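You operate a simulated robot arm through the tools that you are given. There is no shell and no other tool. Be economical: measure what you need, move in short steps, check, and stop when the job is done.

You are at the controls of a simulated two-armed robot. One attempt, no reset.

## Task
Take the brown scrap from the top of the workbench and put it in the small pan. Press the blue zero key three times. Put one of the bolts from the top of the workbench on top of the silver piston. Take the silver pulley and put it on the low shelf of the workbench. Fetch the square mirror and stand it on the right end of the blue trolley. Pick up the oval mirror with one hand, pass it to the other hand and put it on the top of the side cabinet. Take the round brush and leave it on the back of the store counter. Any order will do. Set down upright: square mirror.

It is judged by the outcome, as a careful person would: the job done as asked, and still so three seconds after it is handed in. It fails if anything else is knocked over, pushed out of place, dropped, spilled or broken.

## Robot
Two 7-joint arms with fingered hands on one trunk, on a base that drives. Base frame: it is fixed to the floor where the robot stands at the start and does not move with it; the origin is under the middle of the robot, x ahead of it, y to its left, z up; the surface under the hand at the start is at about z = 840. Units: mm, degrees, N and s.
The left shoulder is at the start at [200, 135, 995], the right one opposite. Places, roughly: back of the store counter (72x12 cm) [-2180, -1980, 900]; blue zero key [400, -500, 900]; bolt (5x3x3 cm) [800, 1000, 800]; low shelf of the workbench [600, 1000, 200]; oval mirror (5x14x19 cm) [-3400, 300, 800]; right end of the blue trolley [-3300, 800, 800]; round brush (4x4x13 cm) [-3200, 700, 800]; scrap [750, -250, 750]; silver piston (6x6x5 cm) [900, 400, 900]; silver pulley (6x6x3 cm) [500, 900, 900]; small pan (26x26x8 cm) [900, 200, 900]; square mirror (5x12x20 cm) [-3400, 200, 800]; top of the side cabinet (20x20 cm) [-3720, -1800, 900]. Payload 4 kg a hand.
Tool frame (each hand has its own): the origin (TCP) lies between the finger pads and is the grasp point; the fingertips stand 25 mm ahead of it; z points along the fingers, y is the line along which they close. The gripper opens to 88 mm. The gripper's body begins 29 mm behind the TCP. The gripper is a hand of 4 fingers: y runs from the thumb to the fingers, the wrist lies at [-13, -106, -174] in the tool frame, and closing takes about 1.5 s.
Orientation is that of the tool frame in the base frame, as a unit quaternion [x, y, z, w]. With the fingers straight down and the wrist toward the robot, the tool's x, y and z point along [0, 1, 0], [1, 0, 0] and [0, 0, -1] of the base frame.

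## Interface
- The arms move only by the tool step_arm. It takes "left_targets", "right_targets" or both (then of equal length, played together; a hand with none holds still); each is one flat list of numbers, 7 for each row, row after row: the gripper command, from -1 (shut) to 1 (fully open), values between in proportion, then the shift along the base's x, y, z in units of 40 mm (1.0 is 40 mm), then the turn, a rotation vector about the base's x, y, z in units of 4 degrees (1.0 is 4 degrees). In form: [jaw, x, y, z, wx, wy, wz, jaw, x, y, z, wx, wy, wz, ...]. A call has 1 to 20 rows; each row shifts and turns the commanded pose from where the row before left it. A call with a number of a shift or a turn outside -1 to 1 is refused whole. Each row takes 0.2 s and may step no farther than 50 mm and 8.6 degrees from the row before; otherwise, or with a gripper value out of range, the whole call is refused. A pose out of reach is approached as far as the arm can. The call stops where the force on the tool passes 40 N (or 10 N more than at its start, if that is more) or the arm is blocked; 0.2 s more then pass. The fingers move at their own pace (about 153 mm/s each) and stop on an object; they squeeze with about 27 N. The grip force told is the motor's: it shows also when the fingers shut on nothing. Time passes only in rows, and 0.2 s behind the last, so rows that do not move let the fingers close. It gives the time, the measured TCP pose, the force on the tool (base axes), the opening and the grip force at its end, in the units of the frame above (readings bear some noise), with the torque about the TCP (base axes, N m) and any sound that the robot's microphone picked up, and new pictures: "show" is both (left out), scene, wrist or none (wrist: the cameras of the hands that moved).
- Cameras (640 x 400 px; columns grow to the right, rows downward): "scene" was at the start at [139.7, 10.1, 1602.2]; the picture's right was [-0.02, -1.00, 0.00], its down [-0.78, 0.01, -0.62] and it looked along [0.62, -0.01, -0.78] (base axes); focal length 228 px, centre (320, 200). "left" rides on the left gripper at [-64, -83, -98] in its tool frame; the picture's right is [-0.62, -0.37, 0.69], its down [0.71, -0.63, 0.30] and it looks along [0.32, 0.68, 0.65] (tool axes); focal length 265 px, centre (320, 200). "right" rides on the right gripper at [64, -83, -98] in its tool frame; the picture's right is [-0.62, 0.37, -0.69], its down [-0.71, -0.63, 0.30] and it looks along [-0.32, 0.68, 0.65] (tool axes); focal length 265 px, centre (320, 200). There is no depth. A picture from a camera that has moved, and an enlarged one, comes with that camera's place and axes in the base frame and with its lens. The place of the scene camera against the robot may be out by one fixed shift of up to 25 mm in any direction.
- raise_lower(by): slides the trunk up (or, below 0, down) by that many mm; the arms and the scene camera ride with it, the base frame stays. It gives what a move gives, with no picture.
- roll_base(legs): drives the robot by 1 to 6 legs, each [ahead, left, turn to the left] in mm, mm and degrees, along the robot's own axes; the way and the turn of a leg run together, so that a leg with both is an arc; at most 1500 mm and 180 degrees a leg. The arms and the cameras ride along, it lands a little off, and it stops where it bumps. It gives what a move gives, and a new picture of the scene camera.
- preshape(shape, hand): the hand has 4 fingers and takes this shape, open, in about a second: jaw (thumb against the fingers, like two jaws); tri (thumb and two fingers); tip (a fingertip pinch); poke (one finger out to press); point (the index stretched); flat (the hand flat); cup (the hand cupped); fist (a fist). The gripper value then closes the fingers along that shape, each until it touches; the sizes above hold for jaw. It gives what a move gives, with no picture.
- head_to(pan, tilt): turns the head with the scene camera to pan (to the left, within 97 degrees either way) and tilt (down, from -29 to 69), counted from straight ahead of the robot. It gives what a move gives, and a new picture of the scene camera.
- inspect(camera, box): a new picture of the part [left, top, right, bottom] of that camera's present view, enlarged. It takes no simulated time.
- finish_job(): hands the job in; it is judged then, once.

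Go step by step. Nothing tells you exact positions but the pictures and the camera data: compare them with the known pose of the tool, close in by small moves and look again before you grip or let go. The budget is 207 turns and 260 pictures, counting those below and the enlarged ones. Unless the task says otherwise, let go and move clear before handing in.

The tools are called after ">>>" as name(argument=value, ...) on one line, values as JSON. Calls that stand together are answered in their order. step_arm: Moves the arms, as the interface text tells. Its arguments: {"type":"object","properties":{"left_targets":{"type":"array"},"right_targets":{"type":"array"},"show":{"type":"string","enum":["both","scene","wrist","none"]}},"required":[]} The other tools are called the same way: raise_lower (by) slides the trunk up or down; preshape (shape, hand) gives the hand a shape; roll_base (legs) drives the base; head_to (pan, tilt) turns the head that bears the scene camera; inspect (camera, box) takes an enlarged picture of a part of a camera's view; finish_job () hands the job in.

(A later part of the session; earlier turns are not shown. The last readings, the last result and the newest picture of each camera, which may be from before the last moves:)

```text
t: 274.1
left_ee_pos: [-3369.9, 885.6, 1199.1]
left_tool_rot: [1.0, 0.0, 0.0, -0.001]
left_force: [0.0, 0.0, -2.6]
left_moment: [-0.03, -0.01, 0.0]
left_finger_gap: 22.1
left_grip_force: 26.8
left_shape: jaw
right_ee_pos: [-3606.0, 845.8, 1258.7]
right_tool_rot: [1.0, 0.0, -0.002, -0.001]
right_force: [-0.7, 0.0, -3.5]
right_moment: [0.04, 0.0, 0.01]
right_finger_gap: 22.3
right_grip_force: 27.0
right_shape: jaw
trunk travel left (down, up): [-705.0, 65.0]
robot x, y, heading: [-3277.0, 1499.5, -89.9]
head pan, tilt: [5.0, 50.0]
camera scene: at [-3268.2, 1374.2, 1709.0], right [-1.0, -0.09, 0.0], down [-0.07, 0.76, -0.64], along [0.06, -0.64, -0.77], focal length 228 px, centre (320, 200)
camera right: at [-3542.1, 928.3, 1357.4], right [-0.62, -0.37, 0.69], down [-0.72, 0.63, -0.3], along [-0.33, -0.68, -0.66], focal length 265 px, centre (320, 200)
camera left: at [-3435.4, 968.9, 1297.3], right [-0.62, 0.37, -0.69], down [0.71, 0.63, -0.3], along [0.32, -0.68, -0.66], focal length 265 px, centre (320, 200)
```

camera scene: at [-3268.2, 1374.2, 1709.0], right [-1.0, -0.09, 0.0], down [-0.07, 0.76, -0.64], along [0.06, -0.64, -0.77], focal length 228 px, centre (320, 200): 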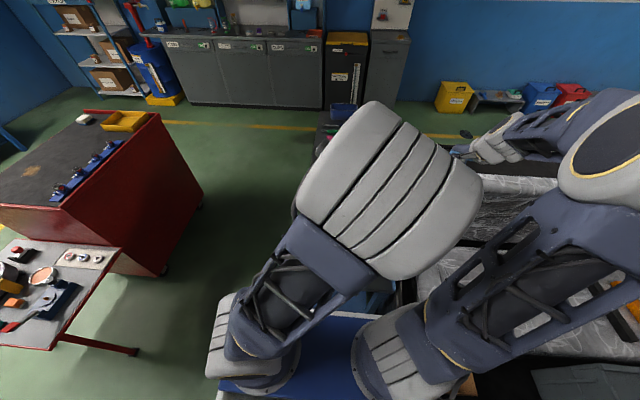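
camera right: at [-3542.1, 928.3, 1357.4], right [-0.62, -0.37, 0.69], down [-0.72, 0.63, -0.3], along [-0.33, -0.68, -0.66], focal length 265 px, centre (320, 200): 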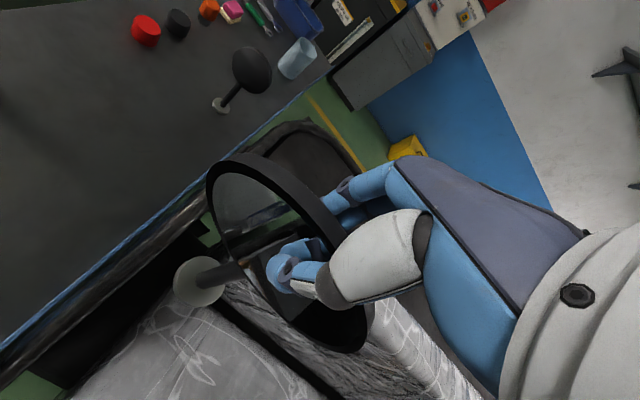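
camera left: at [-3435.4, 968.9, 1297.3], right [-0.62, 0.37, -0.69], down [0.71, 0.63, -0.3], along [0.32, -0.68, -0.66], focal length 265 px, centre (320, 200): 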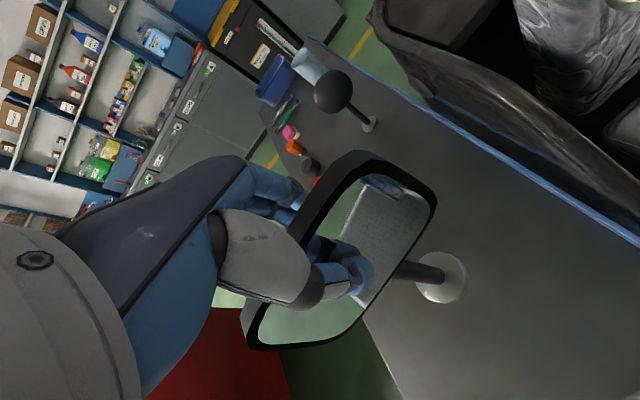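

Lower the mirror to the trolley top.

>>> step_arm(left_targets=[-1, 0, -0.3, -0.8, 0, 0, 0, -1, 0, -0.1, -0.9, 0, 0, 0, -1, 0, 0, -0.9, 0, 0, 0, -1, 0, 0, -0.9, 0, 0, 0, -1, 0, 0, -0.9, 0, 0, 0, -1, 0, 0, -0.9, 0, 0, 0, -1, 0, 0, -0.6, 0, 0, 0, -1, 0, 0, 0, 0, 0, 0], show="wrist")

>>> inspect(camera="right", box=[0, 0, 320, 200])

```text
t: 275.9
left_ee_pos: [-3369.2, 871.4, 961.8]
left_tool_rot: [1.0, 0.0, 0.0, -0.001]
left_force: [0.6, 0.3, -2.5]
left_moment: [-0.06, 0.01, 0.0]
left_finger_gap: 22.2
left_grip_force: 27.4
left_shape: jaw
right_ee_pos: [-3605.5, 845.4, 1257.6]
right_tool_rot: [1.0, 0.002, -0.001, -0.001]
right_force: [-0.1, -0.7, -2.0]
right_moment: [-0.02, -0.02, 0.02]
right_finger_gap: 22.3
right_grip_force: 26.9
right_shape: jaw
trunk travel left (down, up): [-705.0, 65.0]
robot x, y, heading: [-3278.3, 1500.3, -90.0]
head pan, tilt: [5.0, 50.0]
camera left: at [-3434.3, 954.6, 1059.6], right [-0.62, 0.37, -0.69], down [0.71, 0.63, -0.3], along [0.32, -0.68, -0.66], focal length 265 px, centre (320, 200)
```

left: 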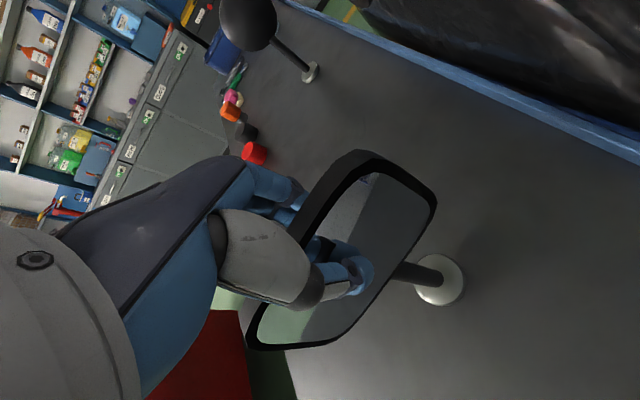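

```text
2.00 times, centred on (160, 100) of right
camera zoom: at [-3542.4, 928.3, 1357.4], right [-0.62, -0.37, 0.69], down [-0.72, 0.63, -0.3], along [-0.33, -0.68, -0.66], focal length 531 px, centre (640, 400)
```

zoom: 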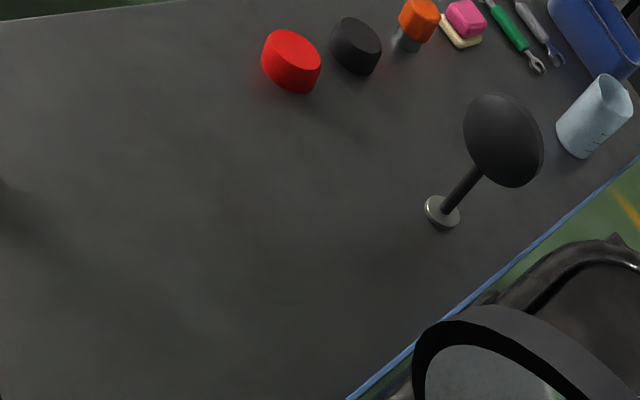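

Creeping down to contact.

>>> step_arm(left_targets=[-1, 0, 0, -0.2, 0, 0, 0, -1, 0, 0, 0, 0, 0, 0], show="none")

>>> step_arm(left_targets=[-1, 0, 0, -0.1, 0, 0, 0, -1, 0, 0, 0, 0, 0, 0], show="none")

>>> step_arm(left_targets=[-1, 0, 0, -0.07, 0, 0, 0, -1, 0, 0, 0, 0, 0, 0], show="wrist")

```text
t: 276.5
left_ee_pos: [-3369.2, 870.2, 954.5]
left_tool_rot: [1.0, 0.0, 0.001, -0.001]
left_force: [-0.7, -0.6, -3.3]
left_moment: [-0.02, -0.01, -0.01]
left_finger_gap: 22.2
left_grip_force: 26.8
left_shape: jaw
right_ee_pos: [-3606.5, 846.8, 1259.0]
right_tool_rot: [1.0, 0.001, -0.002, -0.002]
right_force: [-0.6, -0.1, -2.4]
right_moment: [-0.02, -0.01, 0.0]
right_finger_gap: 22.0
right_grip_force: 26.9
right_shape: jaw
trunk travel left (down, up): [-705.0, 65.0]
robot x, y, heading: [-3275.4, 1496.9, -90.0]
head pan, tilt: [5.0, 50.0]
```

```text
t: 277.1
left_ee_pos: [-3367.9, 869.6, 951.7]
left_tool_rot: [1.0, -0.001, 0.0, 0.0]
left_force: [0.0, -0.1, -2.7]
left_moment: [-0.02, 0.03, 0.0]
left_finger_gap: 22.3
left_grip_force: 27.2
left_shape: jaw
right_ee_pos: [-3605.9, 846.5, 1257.9]
right_tool_rot: [1.0, 0.001, -0.002, -0.002]
right_force: [0.0, 1.1, -1.8]
right_moment: [0.0, 0.0, 0.02]
right_finger_gap: 22.3
right_grip_force: 26.8
right_shape: jaw
trunk travel left (down, up): [-705.0, 65.0]
robot x, y, heading: [-3279.3, 1498.3, -89.9]
head pan, tilt: [5.0, 50.0]
```

```text
t: 277.7
left_ee_pos: [-3368.0, 870.8, 949.2]
left_tool_rot: [1.0, -0.001, 0.001, -0.001]
left_force: [1.2, 0.4, -2.4]
left_moment: [-0.02, 0.0, -0.03]
left_finger_gap: 22.2
left_grip_force: 27.3
left_shape: jaw
right_ee_pos: [-3604.9, 845.4, 1258.6]
right_tool_rot: [1.0, 0.001, -0.002, -0.001]
right_force: [0.6, 0.7, -2.6]
right_moment: [0.0, 0.01, -0.02]
right_finger_gap: 22.5
right_grip_force: 27.3
right_shape: jaw
trunk travel left (down, up): [-705.0, 65.0]
robot x, y, heading: [-3280.6, 1499.0, -89.9]
head pan, tilt: [5.0, 50.0]
camera left: at [-3433.4, 953.1, 1046.5], right [-0.62, 0.37, -0.69], down [0.71, 0.63, -0.3], along [0.32, -0.68, -0.66], focal length 265 px, centre (320, 200)
```

left: 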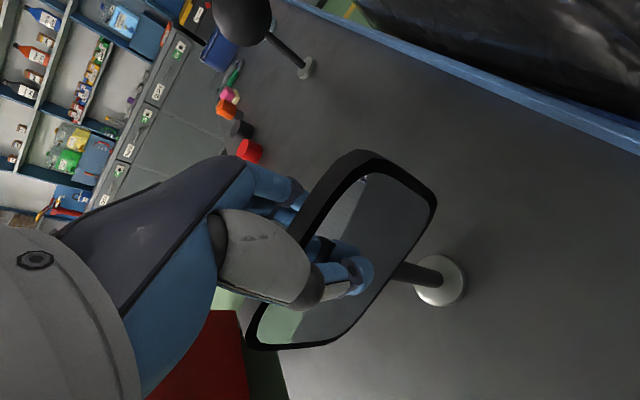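

>>> step_arm(left_targets=[-1, 0, 0, -0.05, 0, 0, 0, -1, 0, 0, 0, 0, 0, 0], show="none")

>>> step_arm(left_targets=[-1, 0, 0, -0.05, 0, 0, 0, -1, 0, 0, 0, 0, 0, 0], show="none")

>>> step_arm(left_targets=[-1, 0, 0, -0.05, 0, 0, 0, -1, 0, 0, 0, 0, 0, 0], show="none")

```text
t: 278.3
left_ee_pos: [-3368.4, 869.4, 946.3]
left_tool_rot: [1.0, -0.001, -0.001, 0.001]
left_force: [-1.5, -0.4, 6.9]
left_moment: [0.0, 0.0, -0.01]
left_finger_gap: 22.4
left_grip_force: 26.4
left_shape: jaw
right_ee_pos: [-3606.5, 845.2, 1259.1]
right_tool_rot: [1.0, 0.001, -0.002, -0.002]
right_force: [0.7, 0.4, -3.4]
right_moment: [0.01, 0.0, 0.0]
right_finger_gap: 22.2
right_grip_force: 27.1
right_shape: jaw
trunk travel left (down, up): [-705.0, 65.0]
robot x, y, heading: [-3277.4, 1498.8, -89.9]
head pan, tilt: [5.0, 50.0]
```

```text
t: 278.9
left_ee_pos: [-3368.5, 867.8, 946.4]
left_tool_rot: [1.0, -0.001, -0.001, 0.0]
left_force: [-2.9, 0.8, 21.2]
left_moment: [0.07, 0.05, -0.06]
left_finger_gap: 23.2
left_grip_force: 27.0
left_shape: jaw
right_ee_pos: [-3605.8, 846.3, 1258.6]
right_tool_rot: [1.0, 0.0, -0.001, -0.002]
right_force: [-0.3, 0.1, -2.9]
right_moment: [0.0, -0.01, 0.0]
right_finger_gap: 22.7
right_grip_force: 26.9
right_shape: jaw
trunk travel left (down, up): [-705.0, 65.0]
robot x, y, heading: [-3277.8, 1499.6, -89.7]
head pan, tilt: [5.0, 50.0]
```

```text
t: 279.5
left_ee_pos: [-3369.9, 868.2, 944.5]
left_tool_rot: [1.0, 0.0, -0.001, 0.001]
left_force: [-1.7, -0.4, 33.8]
left_moment: [-0.02, 0.03, -0.07]
left_finger_gap: 24.2
left_grip_force: 26.5
left_shape: jaw
right_ee_pos: [-3606.0, 846.7, 1258.9]
right_tool_rot: [1.0, 0.001, -0.001, -0.002]
right_force: [0.1, 0.4, -3.3]
right_moment: [0.01, 0.02, 0.0]
right_finger_gap: 22.5
right_grip_force: 27.4
right_shape: jaw
trunk travel left (down, up): [-705.0, 65.0]
robot x, y, heading: [-3280.4, 1497.3, -90.0]
head pan, tilt: [5.0, 50.0]
```

Seated on the trolley. Ease off, open, and check.

>>> step_arm(left_targets=[-1, 0, 0, 0.1, 0, 0, 0, -0.5, 0, 0, 0, 0, 0, 0, -0.3, 0, 0, 0, 0, 0, 0, -0.1, 0, 0, 0, 0, 0, 0, 0.2, 0, 0, 0, 0, 0, 0, 0.5, 0, 0, 0, 0, 0, 0, 0.7, 0, 0, 0, 0, 0, 0, 0.7, 0, 0, 0, 0, 0, 0], show="wrist")

>>> step_arm(left_targets=[0.7, 0, 0, 0.4, 0, 0, 0, 0.7, 0, 0, 0.6, 0, 0, 0, 0.7, 0, 0, 0.9, 0, 0, 0, 0.7, 0, 0, 0.9, 0, 0, 0, 0.7, 0, 0, 0.9, 0, 0, 0, 0.7, 0, 0, 0.9, 0, 0, 0], show="wrist")

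```text
t: 281.3
left_ee_pos: [-3367.6, 870.0, 945.2]
left_tool_rot: [1.0, 0.0, 0.0, -0.001]
left_force: [0.2, 1.0, 0.4]
left_moment: [0.01, 0.03, 0.0]
left_finger_gap: 74.3
left_grip_force: 0.1
left_shape: jaw
right_ee_pos: [-3606.0, 846.0, 1258.4]
right_tool_rot: [1.0, 0.001, -0.002, -0.001]
right_force: [-0.1, -0.5, -2.5]
right_moment: [0.0, -0.05, 0.01]
right_finger_gap: 22.3
right_grip_force: 27.5
right_shape: jaw
trunk travel left (down, up): [-705.0, 65.0]
robot x, y, heading: [-3280.0, 1502.6, -90.1]
head pan, tilt: [5.0, 50.0]
camera left: at [-3433.7, 953.2, 1044.1], right [-0.62, 0.37, -0.69], down [0.71, 0.63, -0.3], along [0.32, -0.68, -0.66], focal length 265 px, centre (320, 200)
```

left: 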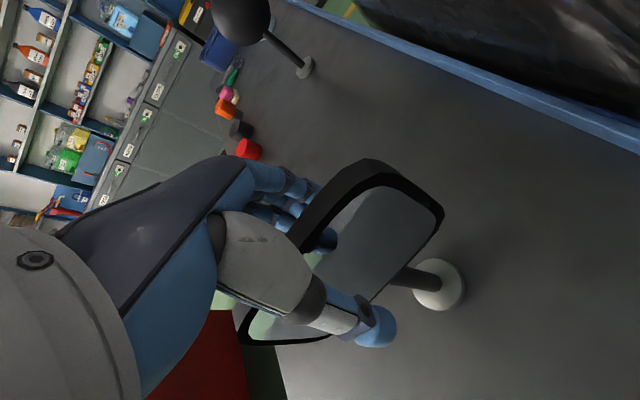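

```text
t: 282.7
left_ee_pos: [-3367.6, 871.2, 1126.7]
left_tool_rot: [1.0, -0.001, 0.0, -0.002]
left_force: [-0.2, -0.2, 0.2]
left_moment: [0.01, -0.01, 0.0]
left_finger_gap: 74.7
left_grip_force: 0.0
left_shape: jaw
right_ee_pos: [-3606.7, 846.1, 1258.6]
right_tool_rot: [1.0, 0.001, -0.002, -0.002]
right_force: [-0.1, 0.3, -3.0]
right_moment: [0.02, 0.02, 0.01]
right_finger_gap: 22.4
right_grip_force: 26.8
right_shape: jaw
trunk travel left (down, up): [-705.0, 65.0]
robot x, y, heading: [-3279.7, 1495.8, -90.1]
head pan, tilt: [5.0, 50.0]
camera left: at [-3433.1, 953.8, 1225.9], right [-0.62, 0.37, -0.69], down [0.72, 0.63, -0.3], along [0.32, -0.68, -0.66], focal length 265 px, centre (320, 200)
```

left: 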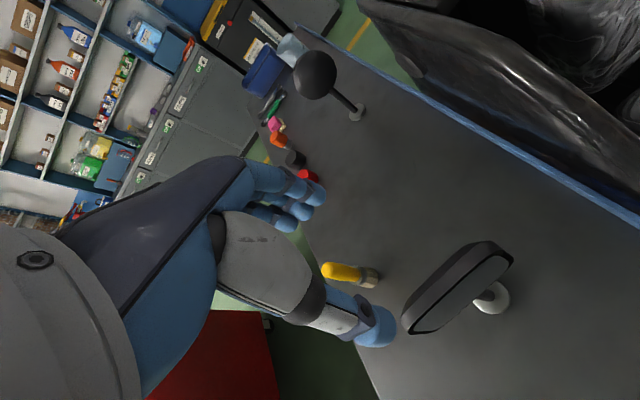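

The square mirror stands freely on the right end. Next the handover of the oval mirror: I back off over free floor, then turn the left hand sideways so its fingers point to the right.

>>> roll_base(legs=[[-330, 0, 0]])

>>> step_arm(left_targets=[1, 0.8, 0, 0.25, 0, 0.8, 0, 1, 0.8, 0, 0.25, 0, 0.8, 0, 1, 0.8, 0, 0.25, 0, 0.8, 0, 1, 0.8, 0, 0.25, 0, 0.8, 0, 1, 0.8, 0, 0.25, 0, 0.8, 0, 1, 0.8, 0, 0.25, 0, 0.8, 0, 1, 0.8, 0, 0.25, 0, 0.8, 0, 1, 0.8, 0, 0.25, 0, 0.8, 0, 1, 0.8, 0, 0.25, 0, 0.8, 0, 1, 0.4, 0, 0.2, 0, 0.9, 0, 1, 0, 0, 0, 0, 1, 0, 1, 0, 0, 0, 0, 1, 0, 1, 0, 0, 0, 0, 1, 0, 1, 0, 0, 0, 0, 1, 0], show="scene")

```text
t: 284.9
left_ee_pos: [-3371.7, 1208.5, 1127.8]
left_tool_rot: [1.0, -0.006, 0.0, -0.001]
left_force: [0.3, 0.3, -0.1]
left_moment: [-0.01, -0.02, -0.02]
left_finger_gap: 74.4
left_grip_force: 0.0
left_shape: jaw
right_ee_pos: [-3611.2, 1184.1, 1257.5]
right_tool_rot: [1.0, -0.004, -0.002, -0.001]
right_force: [-0.4, -0.1, -2.2]
right_moment: [-0.03, 0.03, 0.0]
right_finger_gap: 22.0
right_grip_force: 27.3
right_shape: jaw
trunk travel left (down, up): [-705.0, 65.0]
robot x, y, heading: [-3274.6, 1837.4, -90.4]
head pan, tilt: [5.0, 50.0]
camera scene: at [-3268.4, 1708.9, 1709.0], right [-1.0, -0.08, 0.0], down [-0.06, 0.76, -0.64], along [0.05, -0.64, -0.77], focal length 228 px, centre (320, 200)
```

scene: 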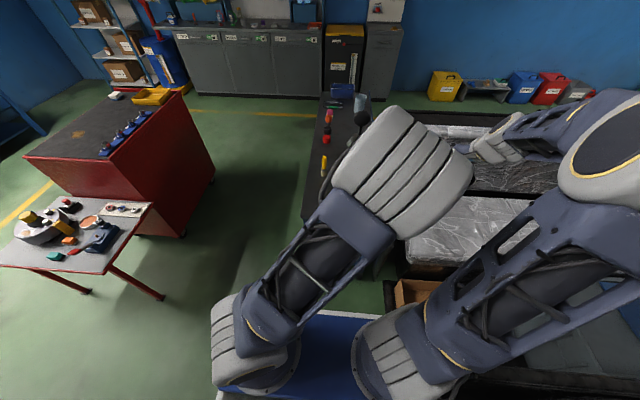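

```text
t: 287.9
left_ee_pos: [-3068.8, 1207.9, 1224.7]
left_tool_rot: [0.911, -0.005, -0.411, 0.001]
left_force: [0.5, -0.5, 0.1]
left_moment: [0.0, 0.0, -0.01]
left_finger_gap: 87.8
left_grip_force: 0.0
left_shape: jaw
right_ee_pos: [-3610.7, 1183.2, 1258.4]
right_tool_rot: [1.0, -0.004, -0.002, -0.001]
right_force: [0.2, 0.2, -3.3]
right_moment: [-0.03, -0.01, 0.02]
right_finger_gap: 22.3
right_grip_force: 26.7
right_shape: jaw
trunk travel left (down, up): [-705.0, 65.0]
robot x, y, heading: [-3280.0, 1832.5, -90.6]
head pan, tilt: [5.0, 50.0]
camera scene: at [-3268.4, 1709.1, 1709.1], right [-1.0, -0.08, 0.0], down [-0.06, 0.76, -0.64], along [0.05, -0.64, -0.77], focal length 228 px, centre (320, 200)
```

scene: 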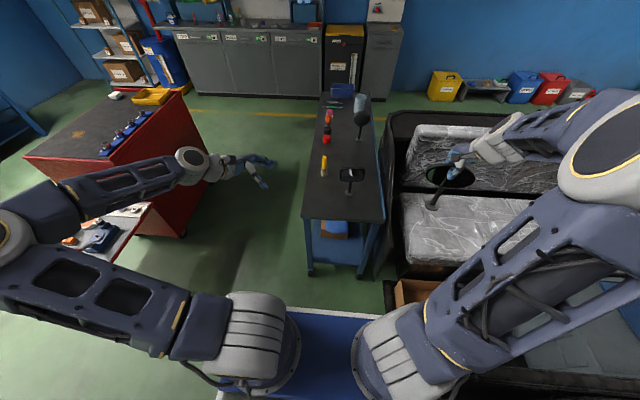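

>>> step_arm(left_targets=[1, 0, -0.06, 0, 0, 1, 0, 1, 0, -0.06, 0, 0, 1, 0, 1, 0, -0.06, 0, 0, 1, 0, 1, 0, -0.06, 0, 0, 1, 0, 1, 0, -0.06, 0, 0, 1, 0, 1, 0, -0.06, 0, 0, 1, 0, 1, 0, -0.06, 0, 0, 1, 0, 1, 0, -0.06, 0, 0, 1, 0, 1, 0, -0.06, 0, 0, 1, 0, 1, 0, -0.06, 0, 0, 1, 0, 1, 0, 0, 0, 0, 0.5, 0, 1, 0, 0, 0, 0, 0, 0], right_targets=[-1, 0, 0, 0, 0, 0, 0, -1, 0, 0, 0, 0, 0, 0, -1, 0.3, 0, 0, 0, 0, 0, -1, 0.6, 0, 0, 0, 0, 0, -1, 0.6, 0, 0, 0, 0, 0, -1, 0.6, 0, 0, 0, 0, 0, -1, 0.6, 0, 0, 0, 0, 0, -1, 0.6, 0, 0, 0, 0, 0, -1, 0.6, 0, 0, 0, 0, 0, -1, 0.6, 0, 0, 0, 0, 0, -1, 0.5, 0, 0, 0, 0, 0, -1, 0.3, 0, 0, 0, 0, 0], show="both")

```text
t: 290.5
left_ee_pos: [-3068.8, 1181.4, 1225.4]
left_tool_rot: [-0.704, 0.004, 0.71, -0.003]
left_force: [0.4, 0.0, -0.1]
left_moment: [0.03, 0.01, -0.01]
left_finger_gap: 87.5
left_grip_force: 0.0
left_shape: jaw
right_ee_pos: [-3399.8, 1183.7, 1259.2]
right_tool_rot: [1.0, -0.004, -0.002, -0.001]
right_force: [0.5, 0.9, -3.4]
right_moment: [0.0, 0.01, 0.04]
right_finger_gap: 22.3
right_grip_force: 27.4
right_shape: jaw
trunk travel left (down, up): [-705.0, 65.0]
robot x, y, heading: [-3276.5, 1833.7, -90.9]
head pan, tilt: [5.0, 50.0]
camera scene: at [-3268.4, 1709.0, 1709.0], right [-1.0, -0.08, 0.0], down [-0.06, 0.76, -0.64], along [0.05, -0.64, -0.77], focal length 228 px, centre (320, 200)
camera right: at [-3334.3, 1265.8, 1357.7], right [-0.62, -0.37, 0.69], down [-0.71, 0.64, -0.3], along [-0.33, -0.68, -0.66], focal length 265 px, centre (320, 200)
camera left: at [-2970.1, 1265.5, 1287.4], right [-0.69, 0.38, 0.62], down [-0.31, 0.62, -0.72], along [-0.66, -0.69, -0.31], focal length 265 px, centre (320, 200)
```

scene: 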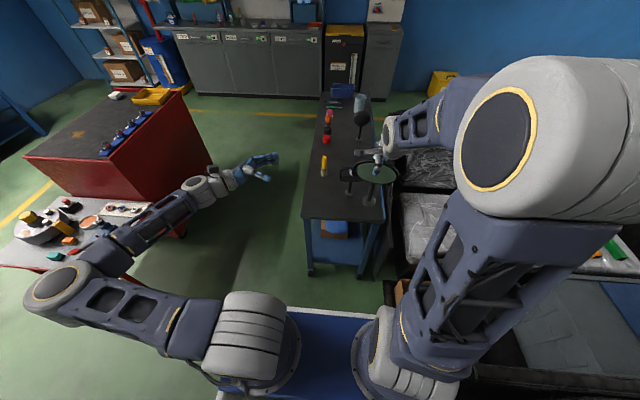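
right: 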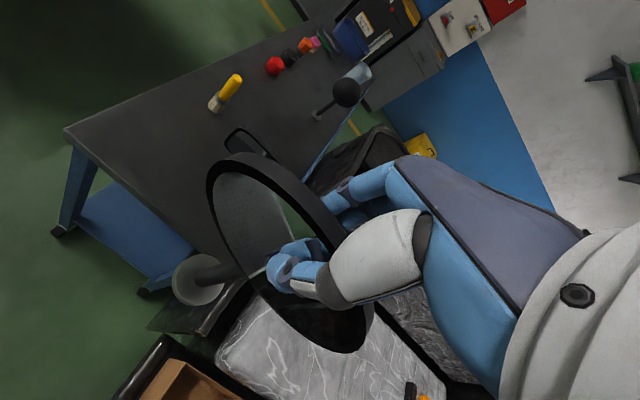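
left: 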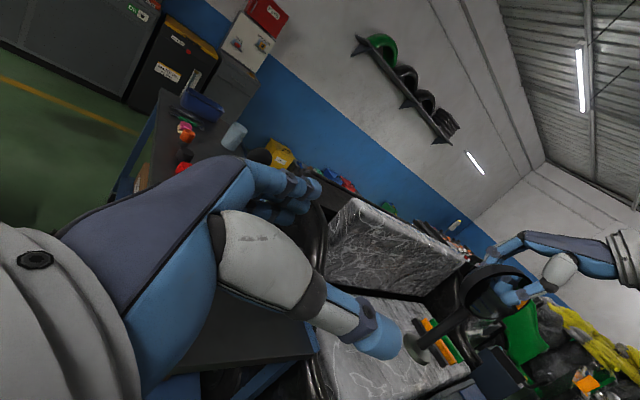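

The left hand is turned. It approaches the mirror's left edge.

>>> step_arm(left_targets=[1, -0.8, 0, 0, 0, 0, 0, 1, -0.8, 0, 0, 0, 0, 0, 1, -0.8, 0, 0, 0, 0, 0, 1, -0.8, 0, -0.1, 0, 0, 0, 1, -0.8, 0, -0.1, 0, 0, 0], show="both")

>>> inspect(camera="left", box=[240, 120, 560, 360])

>>> inspect(camera="scene", box=[300, 120, 440, 220])

```text
t: 291.7
left_ee_pos: [-3228.5, 1186.5, 1214.8]
left_tool_rot: [-0.705, 0.004, 0.709, -0.003]
left_force: [0.7, -0.4, 0.9]
left_moment: [0.01, 0.01, 0.03]
left_finger_gap: 87.9
left_grip_force: 0.0
left_shape: jaw
right_ee_pos: [-3399.5, 1183.8, 1258.4]
right_tool_rot: [1.0, -0.004, -0.003, -0.002]
right_force: [-0.1, -0.3, -3.2]
right_moment: [0.0, 0.05, -0.04]
right_finger_gap: 22.2
right_grip_force: 26.8
right_shape: jaw
trunk travel left (down, up): [-705.0, 65.0]
robot x, y, heading: [-3276.1, 1837.9, -90.8]
head pan, tilt: [5.0, 50.0]
camera scene: at [-3268.0, 1709.2, 1709.1], right [-1.0, -0.08, 0.0], down [-0.06, 0.76, -0.64], along [0.05, -0.64, -0.77], focal length 228 px, centre (320, 200)
camera left: at [-3130.2, 1269.0, 1275.5], right [-0.69, 0.38, 0.62], down [-0.31, 0.62, -0.72], along [-0.66, -0.69, -0.31], focal length 265 px, centre (320, 200)
```

scene: 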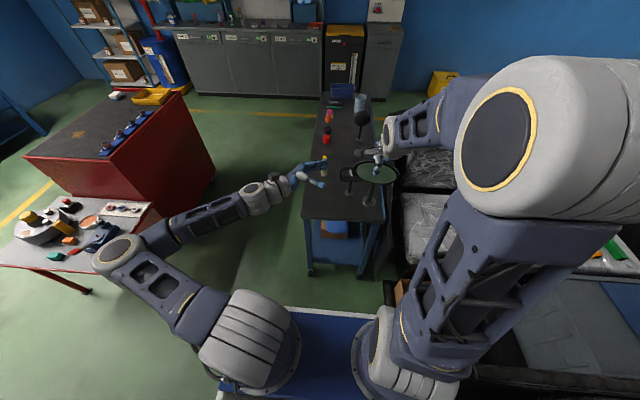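
left: 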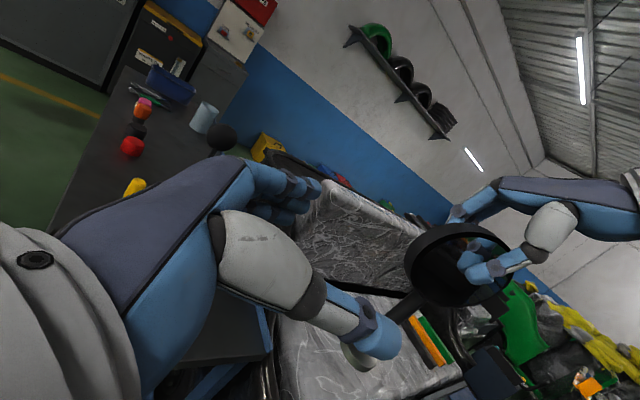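

```text
1.67 times, centred on (400, 240) of left
camera zoom: at [-3130.2, 1269.0, 1275.5], right [-0.69, 0.38, 0.62], down [-0.31, 0.62, -0.72], along [-0.66, -0.69, -0.31], focal length 442 px, centre (187, 133)
```

zoom: 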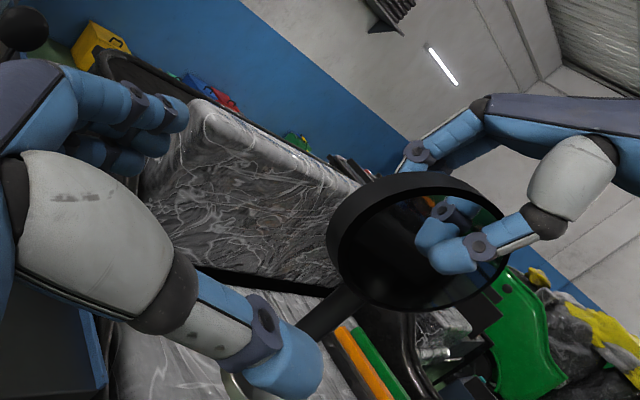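

```text
4.00 times, centred on (370, 170) of scene
camera zoom: at [-3268.0, 1709.2, 1709.1], right [-1.0, -0.08, 0.0], down [-0.06, 0.76, -0.64], along [0.05, -0.64, -0.77], focal length 913 px, centre (120, 320)
```

zoom: 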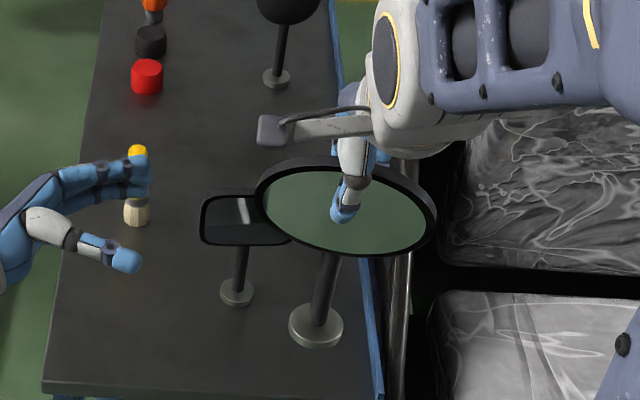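

Geometry is clear: the plate's left edge is at x≈-3332, z≈1230. Move the left hand in so that its fingers straddle it.

>>> step_arm(left_targets=[1, -0.7, -0.05, 0.06, 0, 0, 0, 1, -0.7, 0, 0.06, 0, 0, 0, 1, -0.7, 0, 0.06, 0, 0, 0, 1, -0.5, 0, 0, 0, 0, 0, 1, 0, 0, 0, 0, 0, 0], show="wrist")

>>> inspect(camera="left", box=[240, 120, 560, 360])

>>> inspect(camera="scene", box=[300, 120, 440, 220])

```text
t: 292.9
left_ee_pos: [-3331.2, 1181.0, 1226.9]
left_tool_rot: [-0.704, 0.004, 0.71, -0.002]
left_force: [0.4, -0.4, 0.3]
left_moment: [0.0, -0.01, 0.02]
left_finger_gap: 87.9
left_grip_force: 0.1
left_shape: jaw
right_ee_pos: [-3399.6, 1183.8, 1259.5]
right_tool_rot: [1.0, -0.004, -0.002, -0.001]
right_force: [0.2, 0.8, -2.2]
right_moment: [-0.02, 0.0, 0.02]
right_finger_gap: 21.9
right_grip_force: 26.9
right_shape: jaw
trunk travel left (down, up): [-705.0, 65.0]
robot x, y, heading: [-3281.2, 1834.7, -90.4]
head pan, tilt: [5.0, 50.0]
camera left: at [-3233.6, 1264.3, 1288.1], right [-0.69, 0.38, 0.62], down [-0.31, 0.62, -0.72], along [-0.66, -0.69, -0.31], focal length 265 px, centre (320, 200)
```

left: 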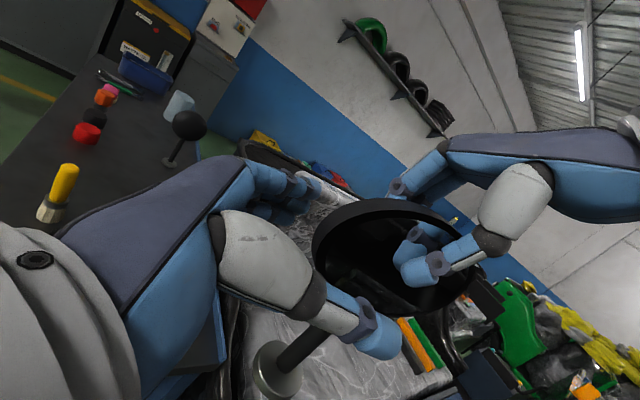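

```text
1.67 times, centred on (400, 240) of left
camera zoom: at [-3233.6, 1264.3, 1288.1], right [-0.69, 0.38, 0.62], down [-0.31, 0.62, -0.72], along [-0.66, -0.69, -0.31], focal length 442 px, centre (187, 133)
```

zoom: 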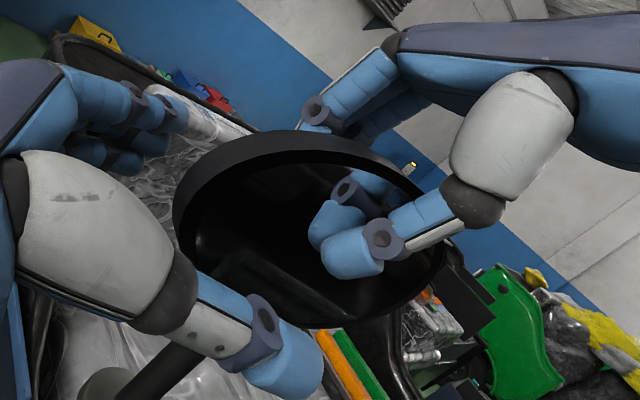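

```text
4.00 times, centred on (370, 170) of scene
camera zoom: at [-3268.2, 1709.0, 1709.0], right [-1.0, -0.08, 0.0], down [-0.06, 0.76, -0.64], along [0.05, -0.64, -0.77], focal length 913 px, centre (120, 320)
```

zoom: 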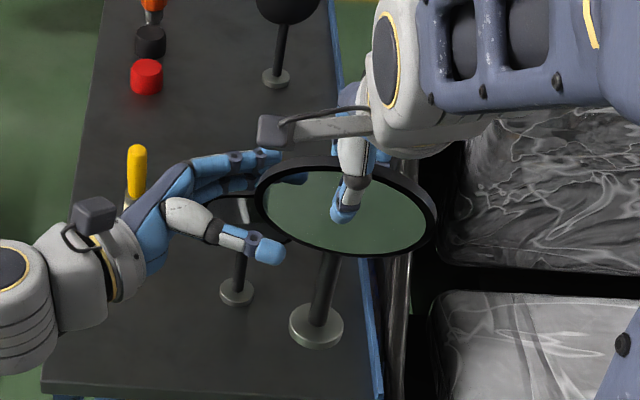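

>>> step_arm(left_targets=[1, -0.28, 0.05, -0.05, 0, 0, 0, 0.5, 0, 0, 0, 0, 0, 0, 0.1, 0, 0, 0, 0, 0, 0, -0.3, 0, 0, 0, 0, 0, 0, -1, 0, 0, 0, 0, 0, 0, -1, 0, 0, 0, 0, 0, 0, -1, 0, 0, 0, 0, 0, 0, -1, 0, 0, 0, 0, 0, 0], show="wrist")

>>> inspect(camera="left", box=[240, 120, 560, 360])

>>> inspect(camera="scene", box=[300, 120, 440, 220])

```text
t: 294.7
left_ee_pos: [-3342.2, 1182.6, 1221.9]
left_tool_rot: [-0.705, 0.005, 0.71, -0.004]
left_force: [1.8, 2.1, 1.4]
left_moment: [0.0, 0.0, 0.0]
left_finger_gap: 17.2
left_grip_force: 27.9
left_shape: jaw
right_ee_pos: [-3398.9, 1183.2, 1258.6]
right_tool_rot: [1.0, -0.004, -0.001, -0.001]
right_force: [-1.0, -0.7, -1.3]
right_moment: [-0.07, 0.06, -0.06]
right_finger_gap: 22.2
right_grip_force: 27.2
right_shape: jaw
trunk travel left (down, up): [-705.0, 65.0]
robot x, y, heading: [-3280.2, 1832.7, -90.7]
head pan, tilt: [5.0, 50.0]
camera left: at [-3244.2, 1266.2, 1285.1], right [-0.69, 0.38, 0.62], down [-0.31, 0.62, -0.72], along [-0.66, -0.69, -0.31], focal length 265 px, centre (320, 200)
```

left: 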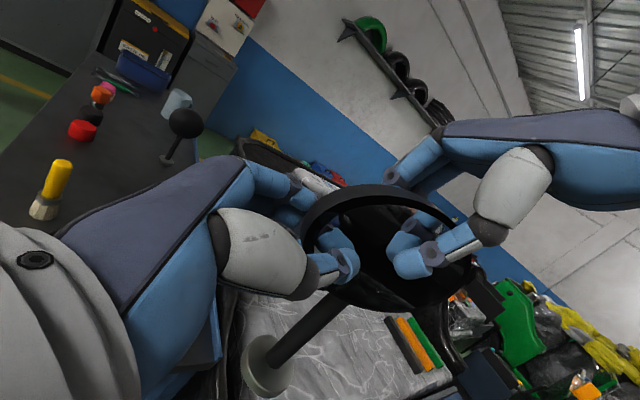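

```text
1.67 times, centred on (400, 240) of left
camera zoom: at [-3244.2, 1266.2, 1285.1], right [-0.69, 0.38, 0.62], down [-0.31, 0.62, -0.72], along [-0.66, -0.69, -0.31], focal length 442 px, centre (187, 133)
```

zoom: 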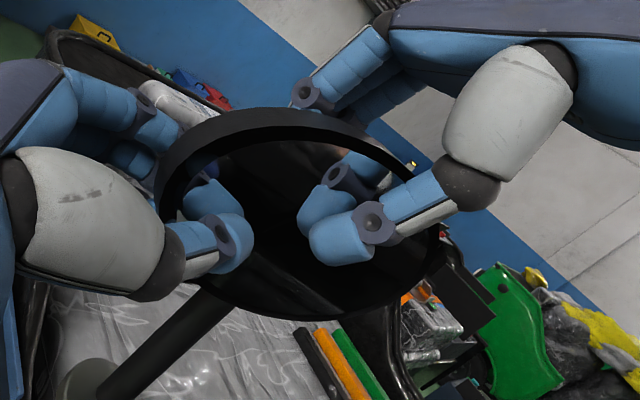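

```text
4.00 times, centred on (370, 170) of scene
camera zoom: at [-3268.3, 1709.0, 1709.0], right [-1.0, -0.08, 0.0], down [-0.06, 0.76, -0.64], along [0.05, -0.64, -0.77], focal length 913 px, centre (120, 320)
```

zoom: 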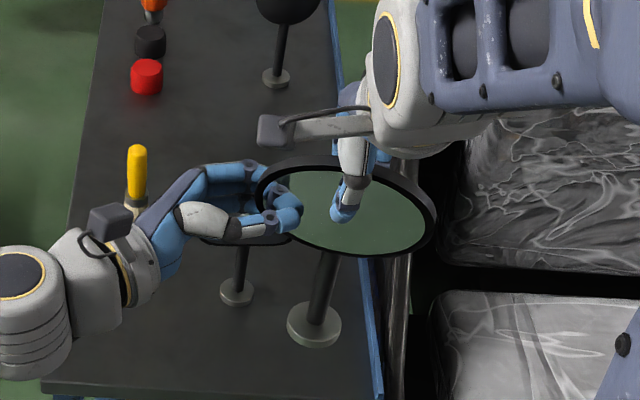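

Both hands hold the plate. Now open the right hand carefully and lift it away.

>>> step_arm(right_targets=[-0.6, 0, 0, 0, 0, 0, 0, -0.4, 0, 0, 0, 0, 0, 0, -0.2, 0, 0, 0, 0, 0, 0, 0.2, 0, 0, 0, 0, 0, 0, 0.5, 0, 0, 0, 0, 0, 0, 0.5, 0, 0, 0, 0, 0, 0, 0.5, 0, 0, 0.5, 0, 0, 0, 0.5, 0, 0, 0.8, 0, 0, 0, 0.5, 0, 0, 0.8, 0, 0, 0, 0.5, 0, 0, 0.8, 0, 0, 0], show="scene")

>>> inspect(camera="scene", box=[300, 120, 440, 220])

```text
t: 296.9
left_ee_pos: [-3341.4, 1182.0, 1222.7]
left_tool_rot: [-0.705, 0.003, 0.709, -0.002]
left_force: [0.0, -0.4, 0.1]
left_moment: [0.03, -0.11, 0.01]
left_finger_gap: 17.2
left_grip_force: 27.1
left_shape: jaw
right_ee_pos: [-3398.3, 1181.6, 1376.5]
right_tool_rot: [1.0, -0.005, -0.002, -0.001]
right_force: [-0.2, -0.4, -1.2]
right_moment: [0.01, 0.0, 0.0]
right_finger_gap: 65.8
right_grip_force: 0.1
right_shape: jaw
trunk travel left (down, up): [-705.0, 65.0]
robot x, y, heading: [-3280.5, 1836.6, -90.3]
head pan, tilt: [5.0, 50.0]
camera scene: at [-3268.3, 1708.9, 1709.0], right [-1.0, -0.08, 0.0], down [-0.06, 0.76, -0.64], along [0.05, -0.64, -0.77], focal length 228 px, centre (320, 200)
```

scene: 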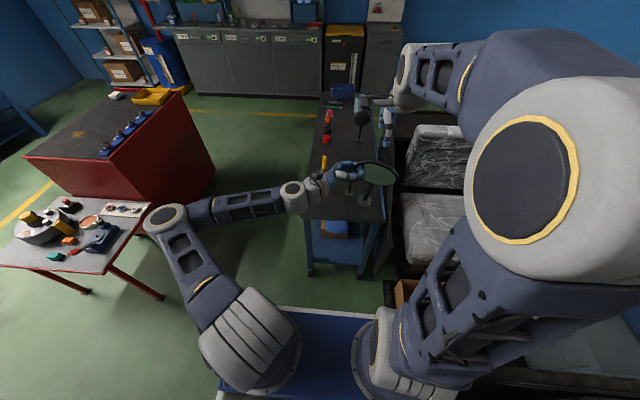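

```text
4.00 times, centred on (370, 170) of scene
camera zoom: at [-3268.3, 1708.9, 1709.0], right [-1.0, -0.08, 0.0], down [-0.06, 0.76, -0.64], along [0.05, -0.64, -0.77], focal length 913 px, centre (120, 320)
```

zoom: 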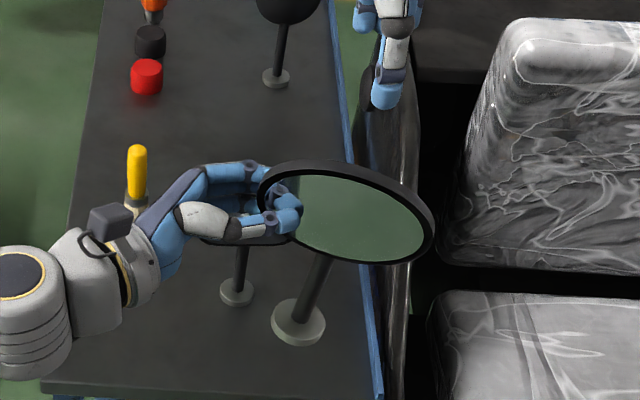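

The oval mirror is passed to the left hand. I swing it left and drive up for the brush with the right hand.

>>> step_arm(left_targets=[-1, 0.5, 0, 0.1, 0, 0, 0, -1, 0.6, 0, 0.2, 0, 0, 0, -1, 0.6, 0, 0.3, 0, 0, 0, -1, 0.6, 0, 0.3, 0, 0, 0, -1, 0.6, 0, 0.3, 0, 0, 0, -1, 0.6, 0, 0.3, 0, 0, 0, -1, 0.6, 0, 0, 0, 0, 0, -1, 0.4, 0, 0, 0, 0, 0], show="none")

>>> roll_base(legs=[[0, 190, 0], [370, 0, 0]])

>>> inspect(camera="right", box=[0, 0, 640, 400])

```text
t: 298.7
left_ee_pos: [-3164.0, 1182.2, 1282.9]
left_tool_rot: [-0.705, 0.005, 0.709, -0.003]
left_force: [0.5, 0.7, -3.1]
left_moment: [0.01, -0.15, -0.04]
left_finger_gap: 16.9
left_grip_force: 27.1
left_shape: jaw
right_ee_pos: [-3397.2, 1182.4, 1375.1]
right_tool_rot: [1.0, -0.004, -0.002, -0.002]
right_force: [0.3, 0.4, 0.5]
right_moment: [0.01, -0.01, -0.04]
right_finger_gap: 65.6
right_grip_force: 0.0
right_shape: jaw
trunk travel left (down, up): [-705.0, 65.0]
robot x, y, heading: [-3278.7, 1834.4, -90.4]
head pan, tilt: [5.0, 50.0]
```

```text
t: 302.2
left_ee_pos: [-2980.6, 815.9, 1283.0]
left_tool_rot: [-0.704, 0.007, 0.71, -0.001]
left_force: [0.2, 0.0, -2.4]
left_moment: [0.0, -0.14, 0.0]
left_finger_gap: 16.7
left_grip_force: 26.8
left_shape: jaw
right_ee_pos: [-3213.9, 819.7, 1376.0]
right_tool_rot: [1.0, -0.007, -0.002, -0.002]
right_force: [-0.3, -0.3, -0.3]
right_moment: [0.01, 0.02, -0.02]
right_finger_gap: 65.9
right_grip_force: 0.1
right_shape: jaw
trunk travel left (down, up): [-705.0, 65.0]
robot x, y, heading: [-3091.5, 1467.4, -90.9]
head pan, tilt: [5.0, 50.0]
camera scene: at [-3081.9, 1343.9, 1709.1], right [-1.0, -0.07, 0.0], down [-0.06, 0.76, -0.64], along [0.05, -0.64, -0.77], focal length 228 px, centre (320, 200)
```

scene: 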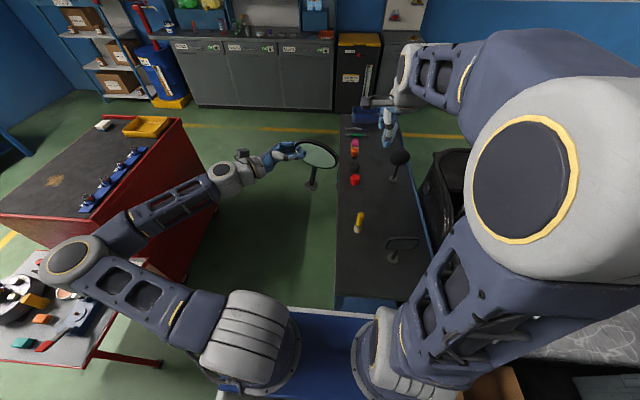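

```text
1.00 times, centred on (320, 200) of right (not enlarged: the box is as wide or as high as the picture)
camera zoom: at [-3148.7, 899.8, 1474.2], right [-0.62, -0.36, 0.69], down [-0.71, 0.64, -0.3], along [-0.34, -0.68, -0.66], focal length 265 px, centre (320, 200)
```

zoom: 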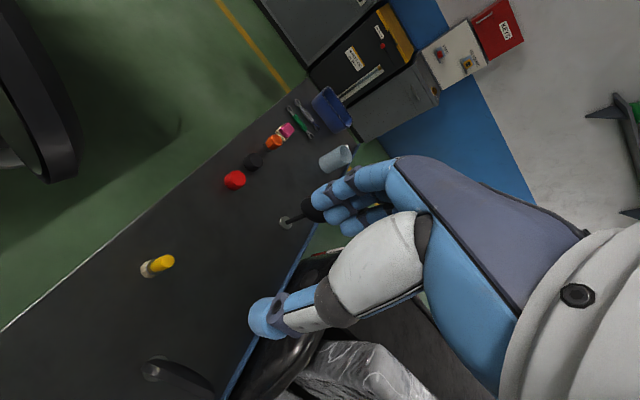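

The brush is at (-3217,740). Move over it and descend.

>>> step_arm(right_targets=[0.5, -0.05, -0.7, 0, 0, 0, 0, 0.5, 0, -0.7, -0.4, 0, 0, 0, 0.5, 0, -0.5, -0.9, 0, 0, 0, 0.5, 0, 0, -0.9, 0, 0, 0, 0.5, 0, 0, -0.9, 0, 0, 0, 0.5, 0, 0, -0.9, 0, 0, 0, 0.5, 0, 0, -0.9, 0, 0, 0, 0.5, 0, 0, -0.9, 0, 0, 0, 0.5, 0, 0, -0.9, 0, 0, 0, 0.5, 0, 0, -0.9, 0, 0, 0, 0.5, 0, 0, -0.9, 0, 0, 0], show="wrist")

>>> inspect(camera="right", box=[140, 140, 380, 340])

```text
t: 304.6
left_ee_pos: [-2982.3, 816.4, 1283.8]
left_tool_rot: [-0.705, 0.007, 0.709, 0.0]
left_force: [-0.2, 1.0, -3.5]
left_moment: [0.02, -0.08, 0.04]
left_finger_gap: 16.9
left_grip_force: 26.5
left_shape: jaw
right_ee_pos: [-3218.8, 743.5, 1036.7]
right_tool_rot: [1.0, -0.007, -0.003, -0.002]
right_force: [0.1, 1.1, 0.5]
right_moment: [-0.01, -0.02, -0.01]
right_finger_gap: 65.6
right_grip_force: 0.0
right_shape: jaw
trunk travel left (down, up): [-705.0, 65.0]
robot x, y, heading: [-3089.2, 1470.1, -91.0]
head pan, tilt: [5.0, 50.0]
camera right: at [-3153.4, 826.2, 1135.6], right [-0.62, -0.36, 0.69], down [-0.71, 0.64, -0.3], along [-0.34, -0.68, -0.65], focal length 265 px, centre (320, 200)
```

right: 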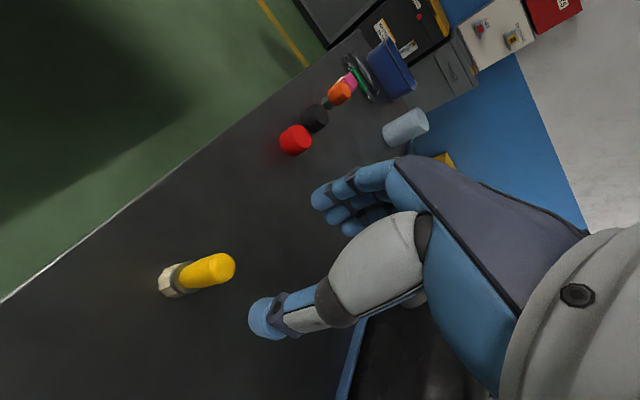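

```text
2.00 times, centred on (260, 240) of right
camera zoom: at [-3153.4, 826.2, 1135.6], right [-0.62, -0.36, 0.69], down [-0.71, 0.64, -0.3], along [-0.34, -0.68, -0.65], focal length 531 px, centre (440, 120)
```

zoom: 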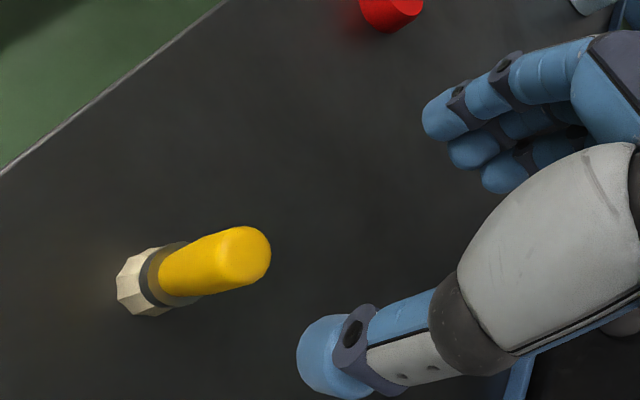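

>>> step_arm(right_targets=[0.5, 0.04, -0.06, -0.9, 0, 0, 0, 0.5, 0, 0, -0.9, 0, 0, 0, 0.5, 0, 0, -0.9, 0, 0, 0, 0.5, 0, 0, -0.7, 0, 0, 0, 0.5, 0, 0, 0, 0, 0, 0], show="wrist")

>>> inspect(camera="right", box=[200, 140, 440, 340])

```text
t: 305.8
left_ee_pos: [-2980.6, 816.1, 1282.8]
left_tool_rot: [-0.705, 0.006, 0.709, 0.0]
left_force: [-0.4, -0.2, -2.6]
left_moment: [-0.02, -0.1, 0.02]
left_finger_gap: 16.6
left_grip_force: 26.9
left_shape: jaw
right_ee_pos: [-3215.8, 740.2, 898.5]
right_tool_rot: [1.0, -0.007, -0.002, -0.002]
right_force: [-0.3, 0.0, 0.2]
right_moment: [0.0, 0.01, 0.01]
right_finger_gap: 65.9
right_grip_force: 0.1
right_shape: jaw
trunk travel left (down, up): [-705.0, 65.0]
robot x, y, heading: [-3089.3, 1467.6, -91.0]
head pan, tilt: [5.0, 50.0]
camera right: at [-3150.3, 821.5, 997.5], right [-0.62, -0.36, 0.69], down [-0.71, 0.64, -0.3], along [-0.34, -0.68, -0.65], focal length 265 px, centre (320, 200)
```

right: 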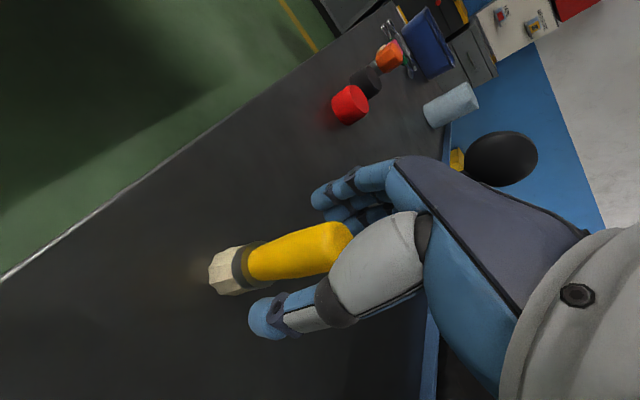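

```text
2.00 times, centred on (320, 240) of right
camera zoom: at [-3150.3, 821.5, 997.5], right [-0.62, -0.36, 0.69], down [-0.71, 0.64, -0.3], along [-0.34, -0.68, -0.65], focal length 531 px, centre (320, 120)
```

zoom: 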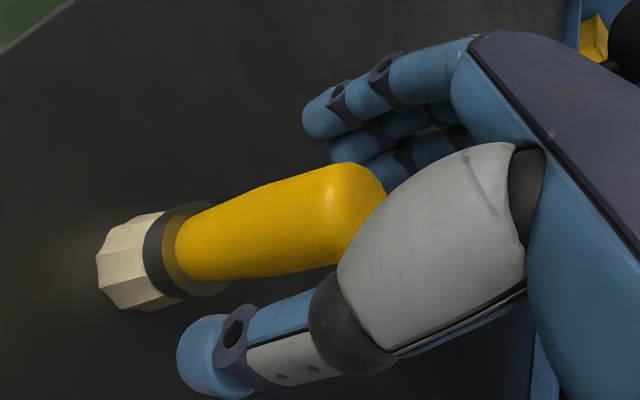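

Good position. Close and lift.

>>> step_arm(right_targets=[0.1, 0, 0, 0, 0, 0, 0, -0.3, 0, 0, 0, 0, 0, 0, -1, 0, 0, 0, 0, 0, 0, -1, 0, 0, 0, 0, 0, 0, -1, 0, 0, 0, 0, 0, 0, -1, 0, 0, 0, 0, 0, 0, -1, 0, 0, 0.3, 0, 0, 0, -1, 0, 0, 0.6, 0, 0, 0, -1, 0, 0, 0.9, 0, 0, 0, -1, 0, 0, 0.9, 0, 0, 0, -1, 0, 0, 0.9, 0, 0, 0, -1, 0, 0, 0.9, 0, 0, 0, -1, 0, 0, 0.9, 0, 0, 0, -1, 0, 0, 0.9, 0, 0, 0, -1, 0, 0.2, 0.9, 0, 0, 0, -1, 0, 0.3, 0.9, 0, 0, 0], show="both")

```text
t: 309.2
left_ee_pos: [-2980.9, 815.8, 1282.6]
left_tool_rot: [-0.705, 0.006, 0.71, 0.001]
left_force: [-0.2, 0.5, -2.7]
left_moment: [-0.01, -0.13, -0.04]
left_finger_gap: 16.7
left_grip_force: 27.3
left_shape: jaw
right_ee_pos: [-3211.2, 759.1, 1221.3]
right_tool_rot: [1.0, -0.007, -0.002, -0.003]
right_force: [-0.4, 0.4, -1.3]
right_moment: [0.03, -0.05, 0.0]
right_finger_gap: 18.6
right_grip_force: 27.3
right_shape: jaw
trunk travel left (down, up): [-705.0, 65.0]
robot x, y, heading: [-3085.0, 1471.4, -90.9]
head pan, tilt: [5.0, 50.0]
camera scene: at [-3081.9, 1343.4, 1709.0], right [-1.0, -0.07, 0.0], down [-0.06, 0.76, -0.64], along [0.05, -0.64, -0.77], focal length 228 px, centre (320, 200)
camera right: at [-3146.2, 840.5, 1319.4], right [-0.62, -0.36, 0.69], down [-0.71, 0.64, -0.3], along [-0.34, -0.68, -0.66], focal length 265 px, centre (320, 200)
```

scene: 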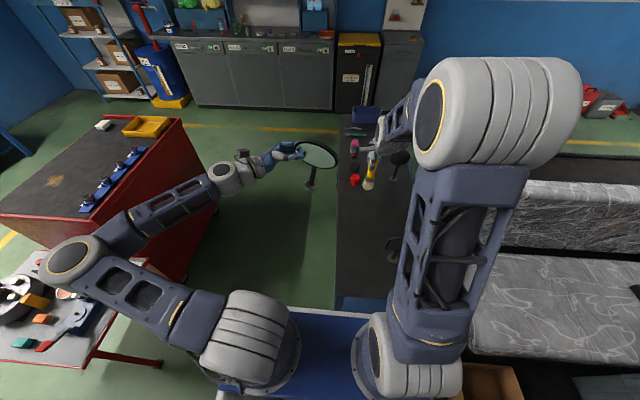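
right: 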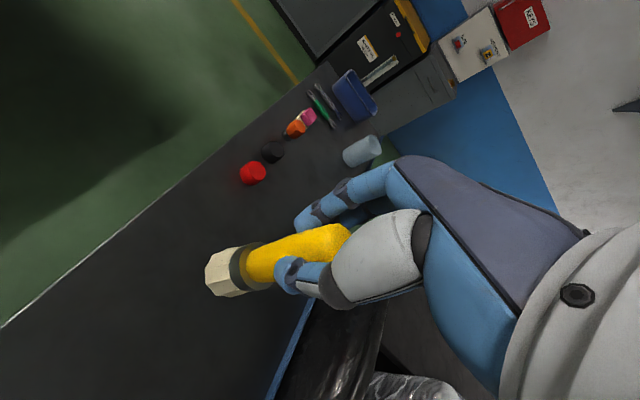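

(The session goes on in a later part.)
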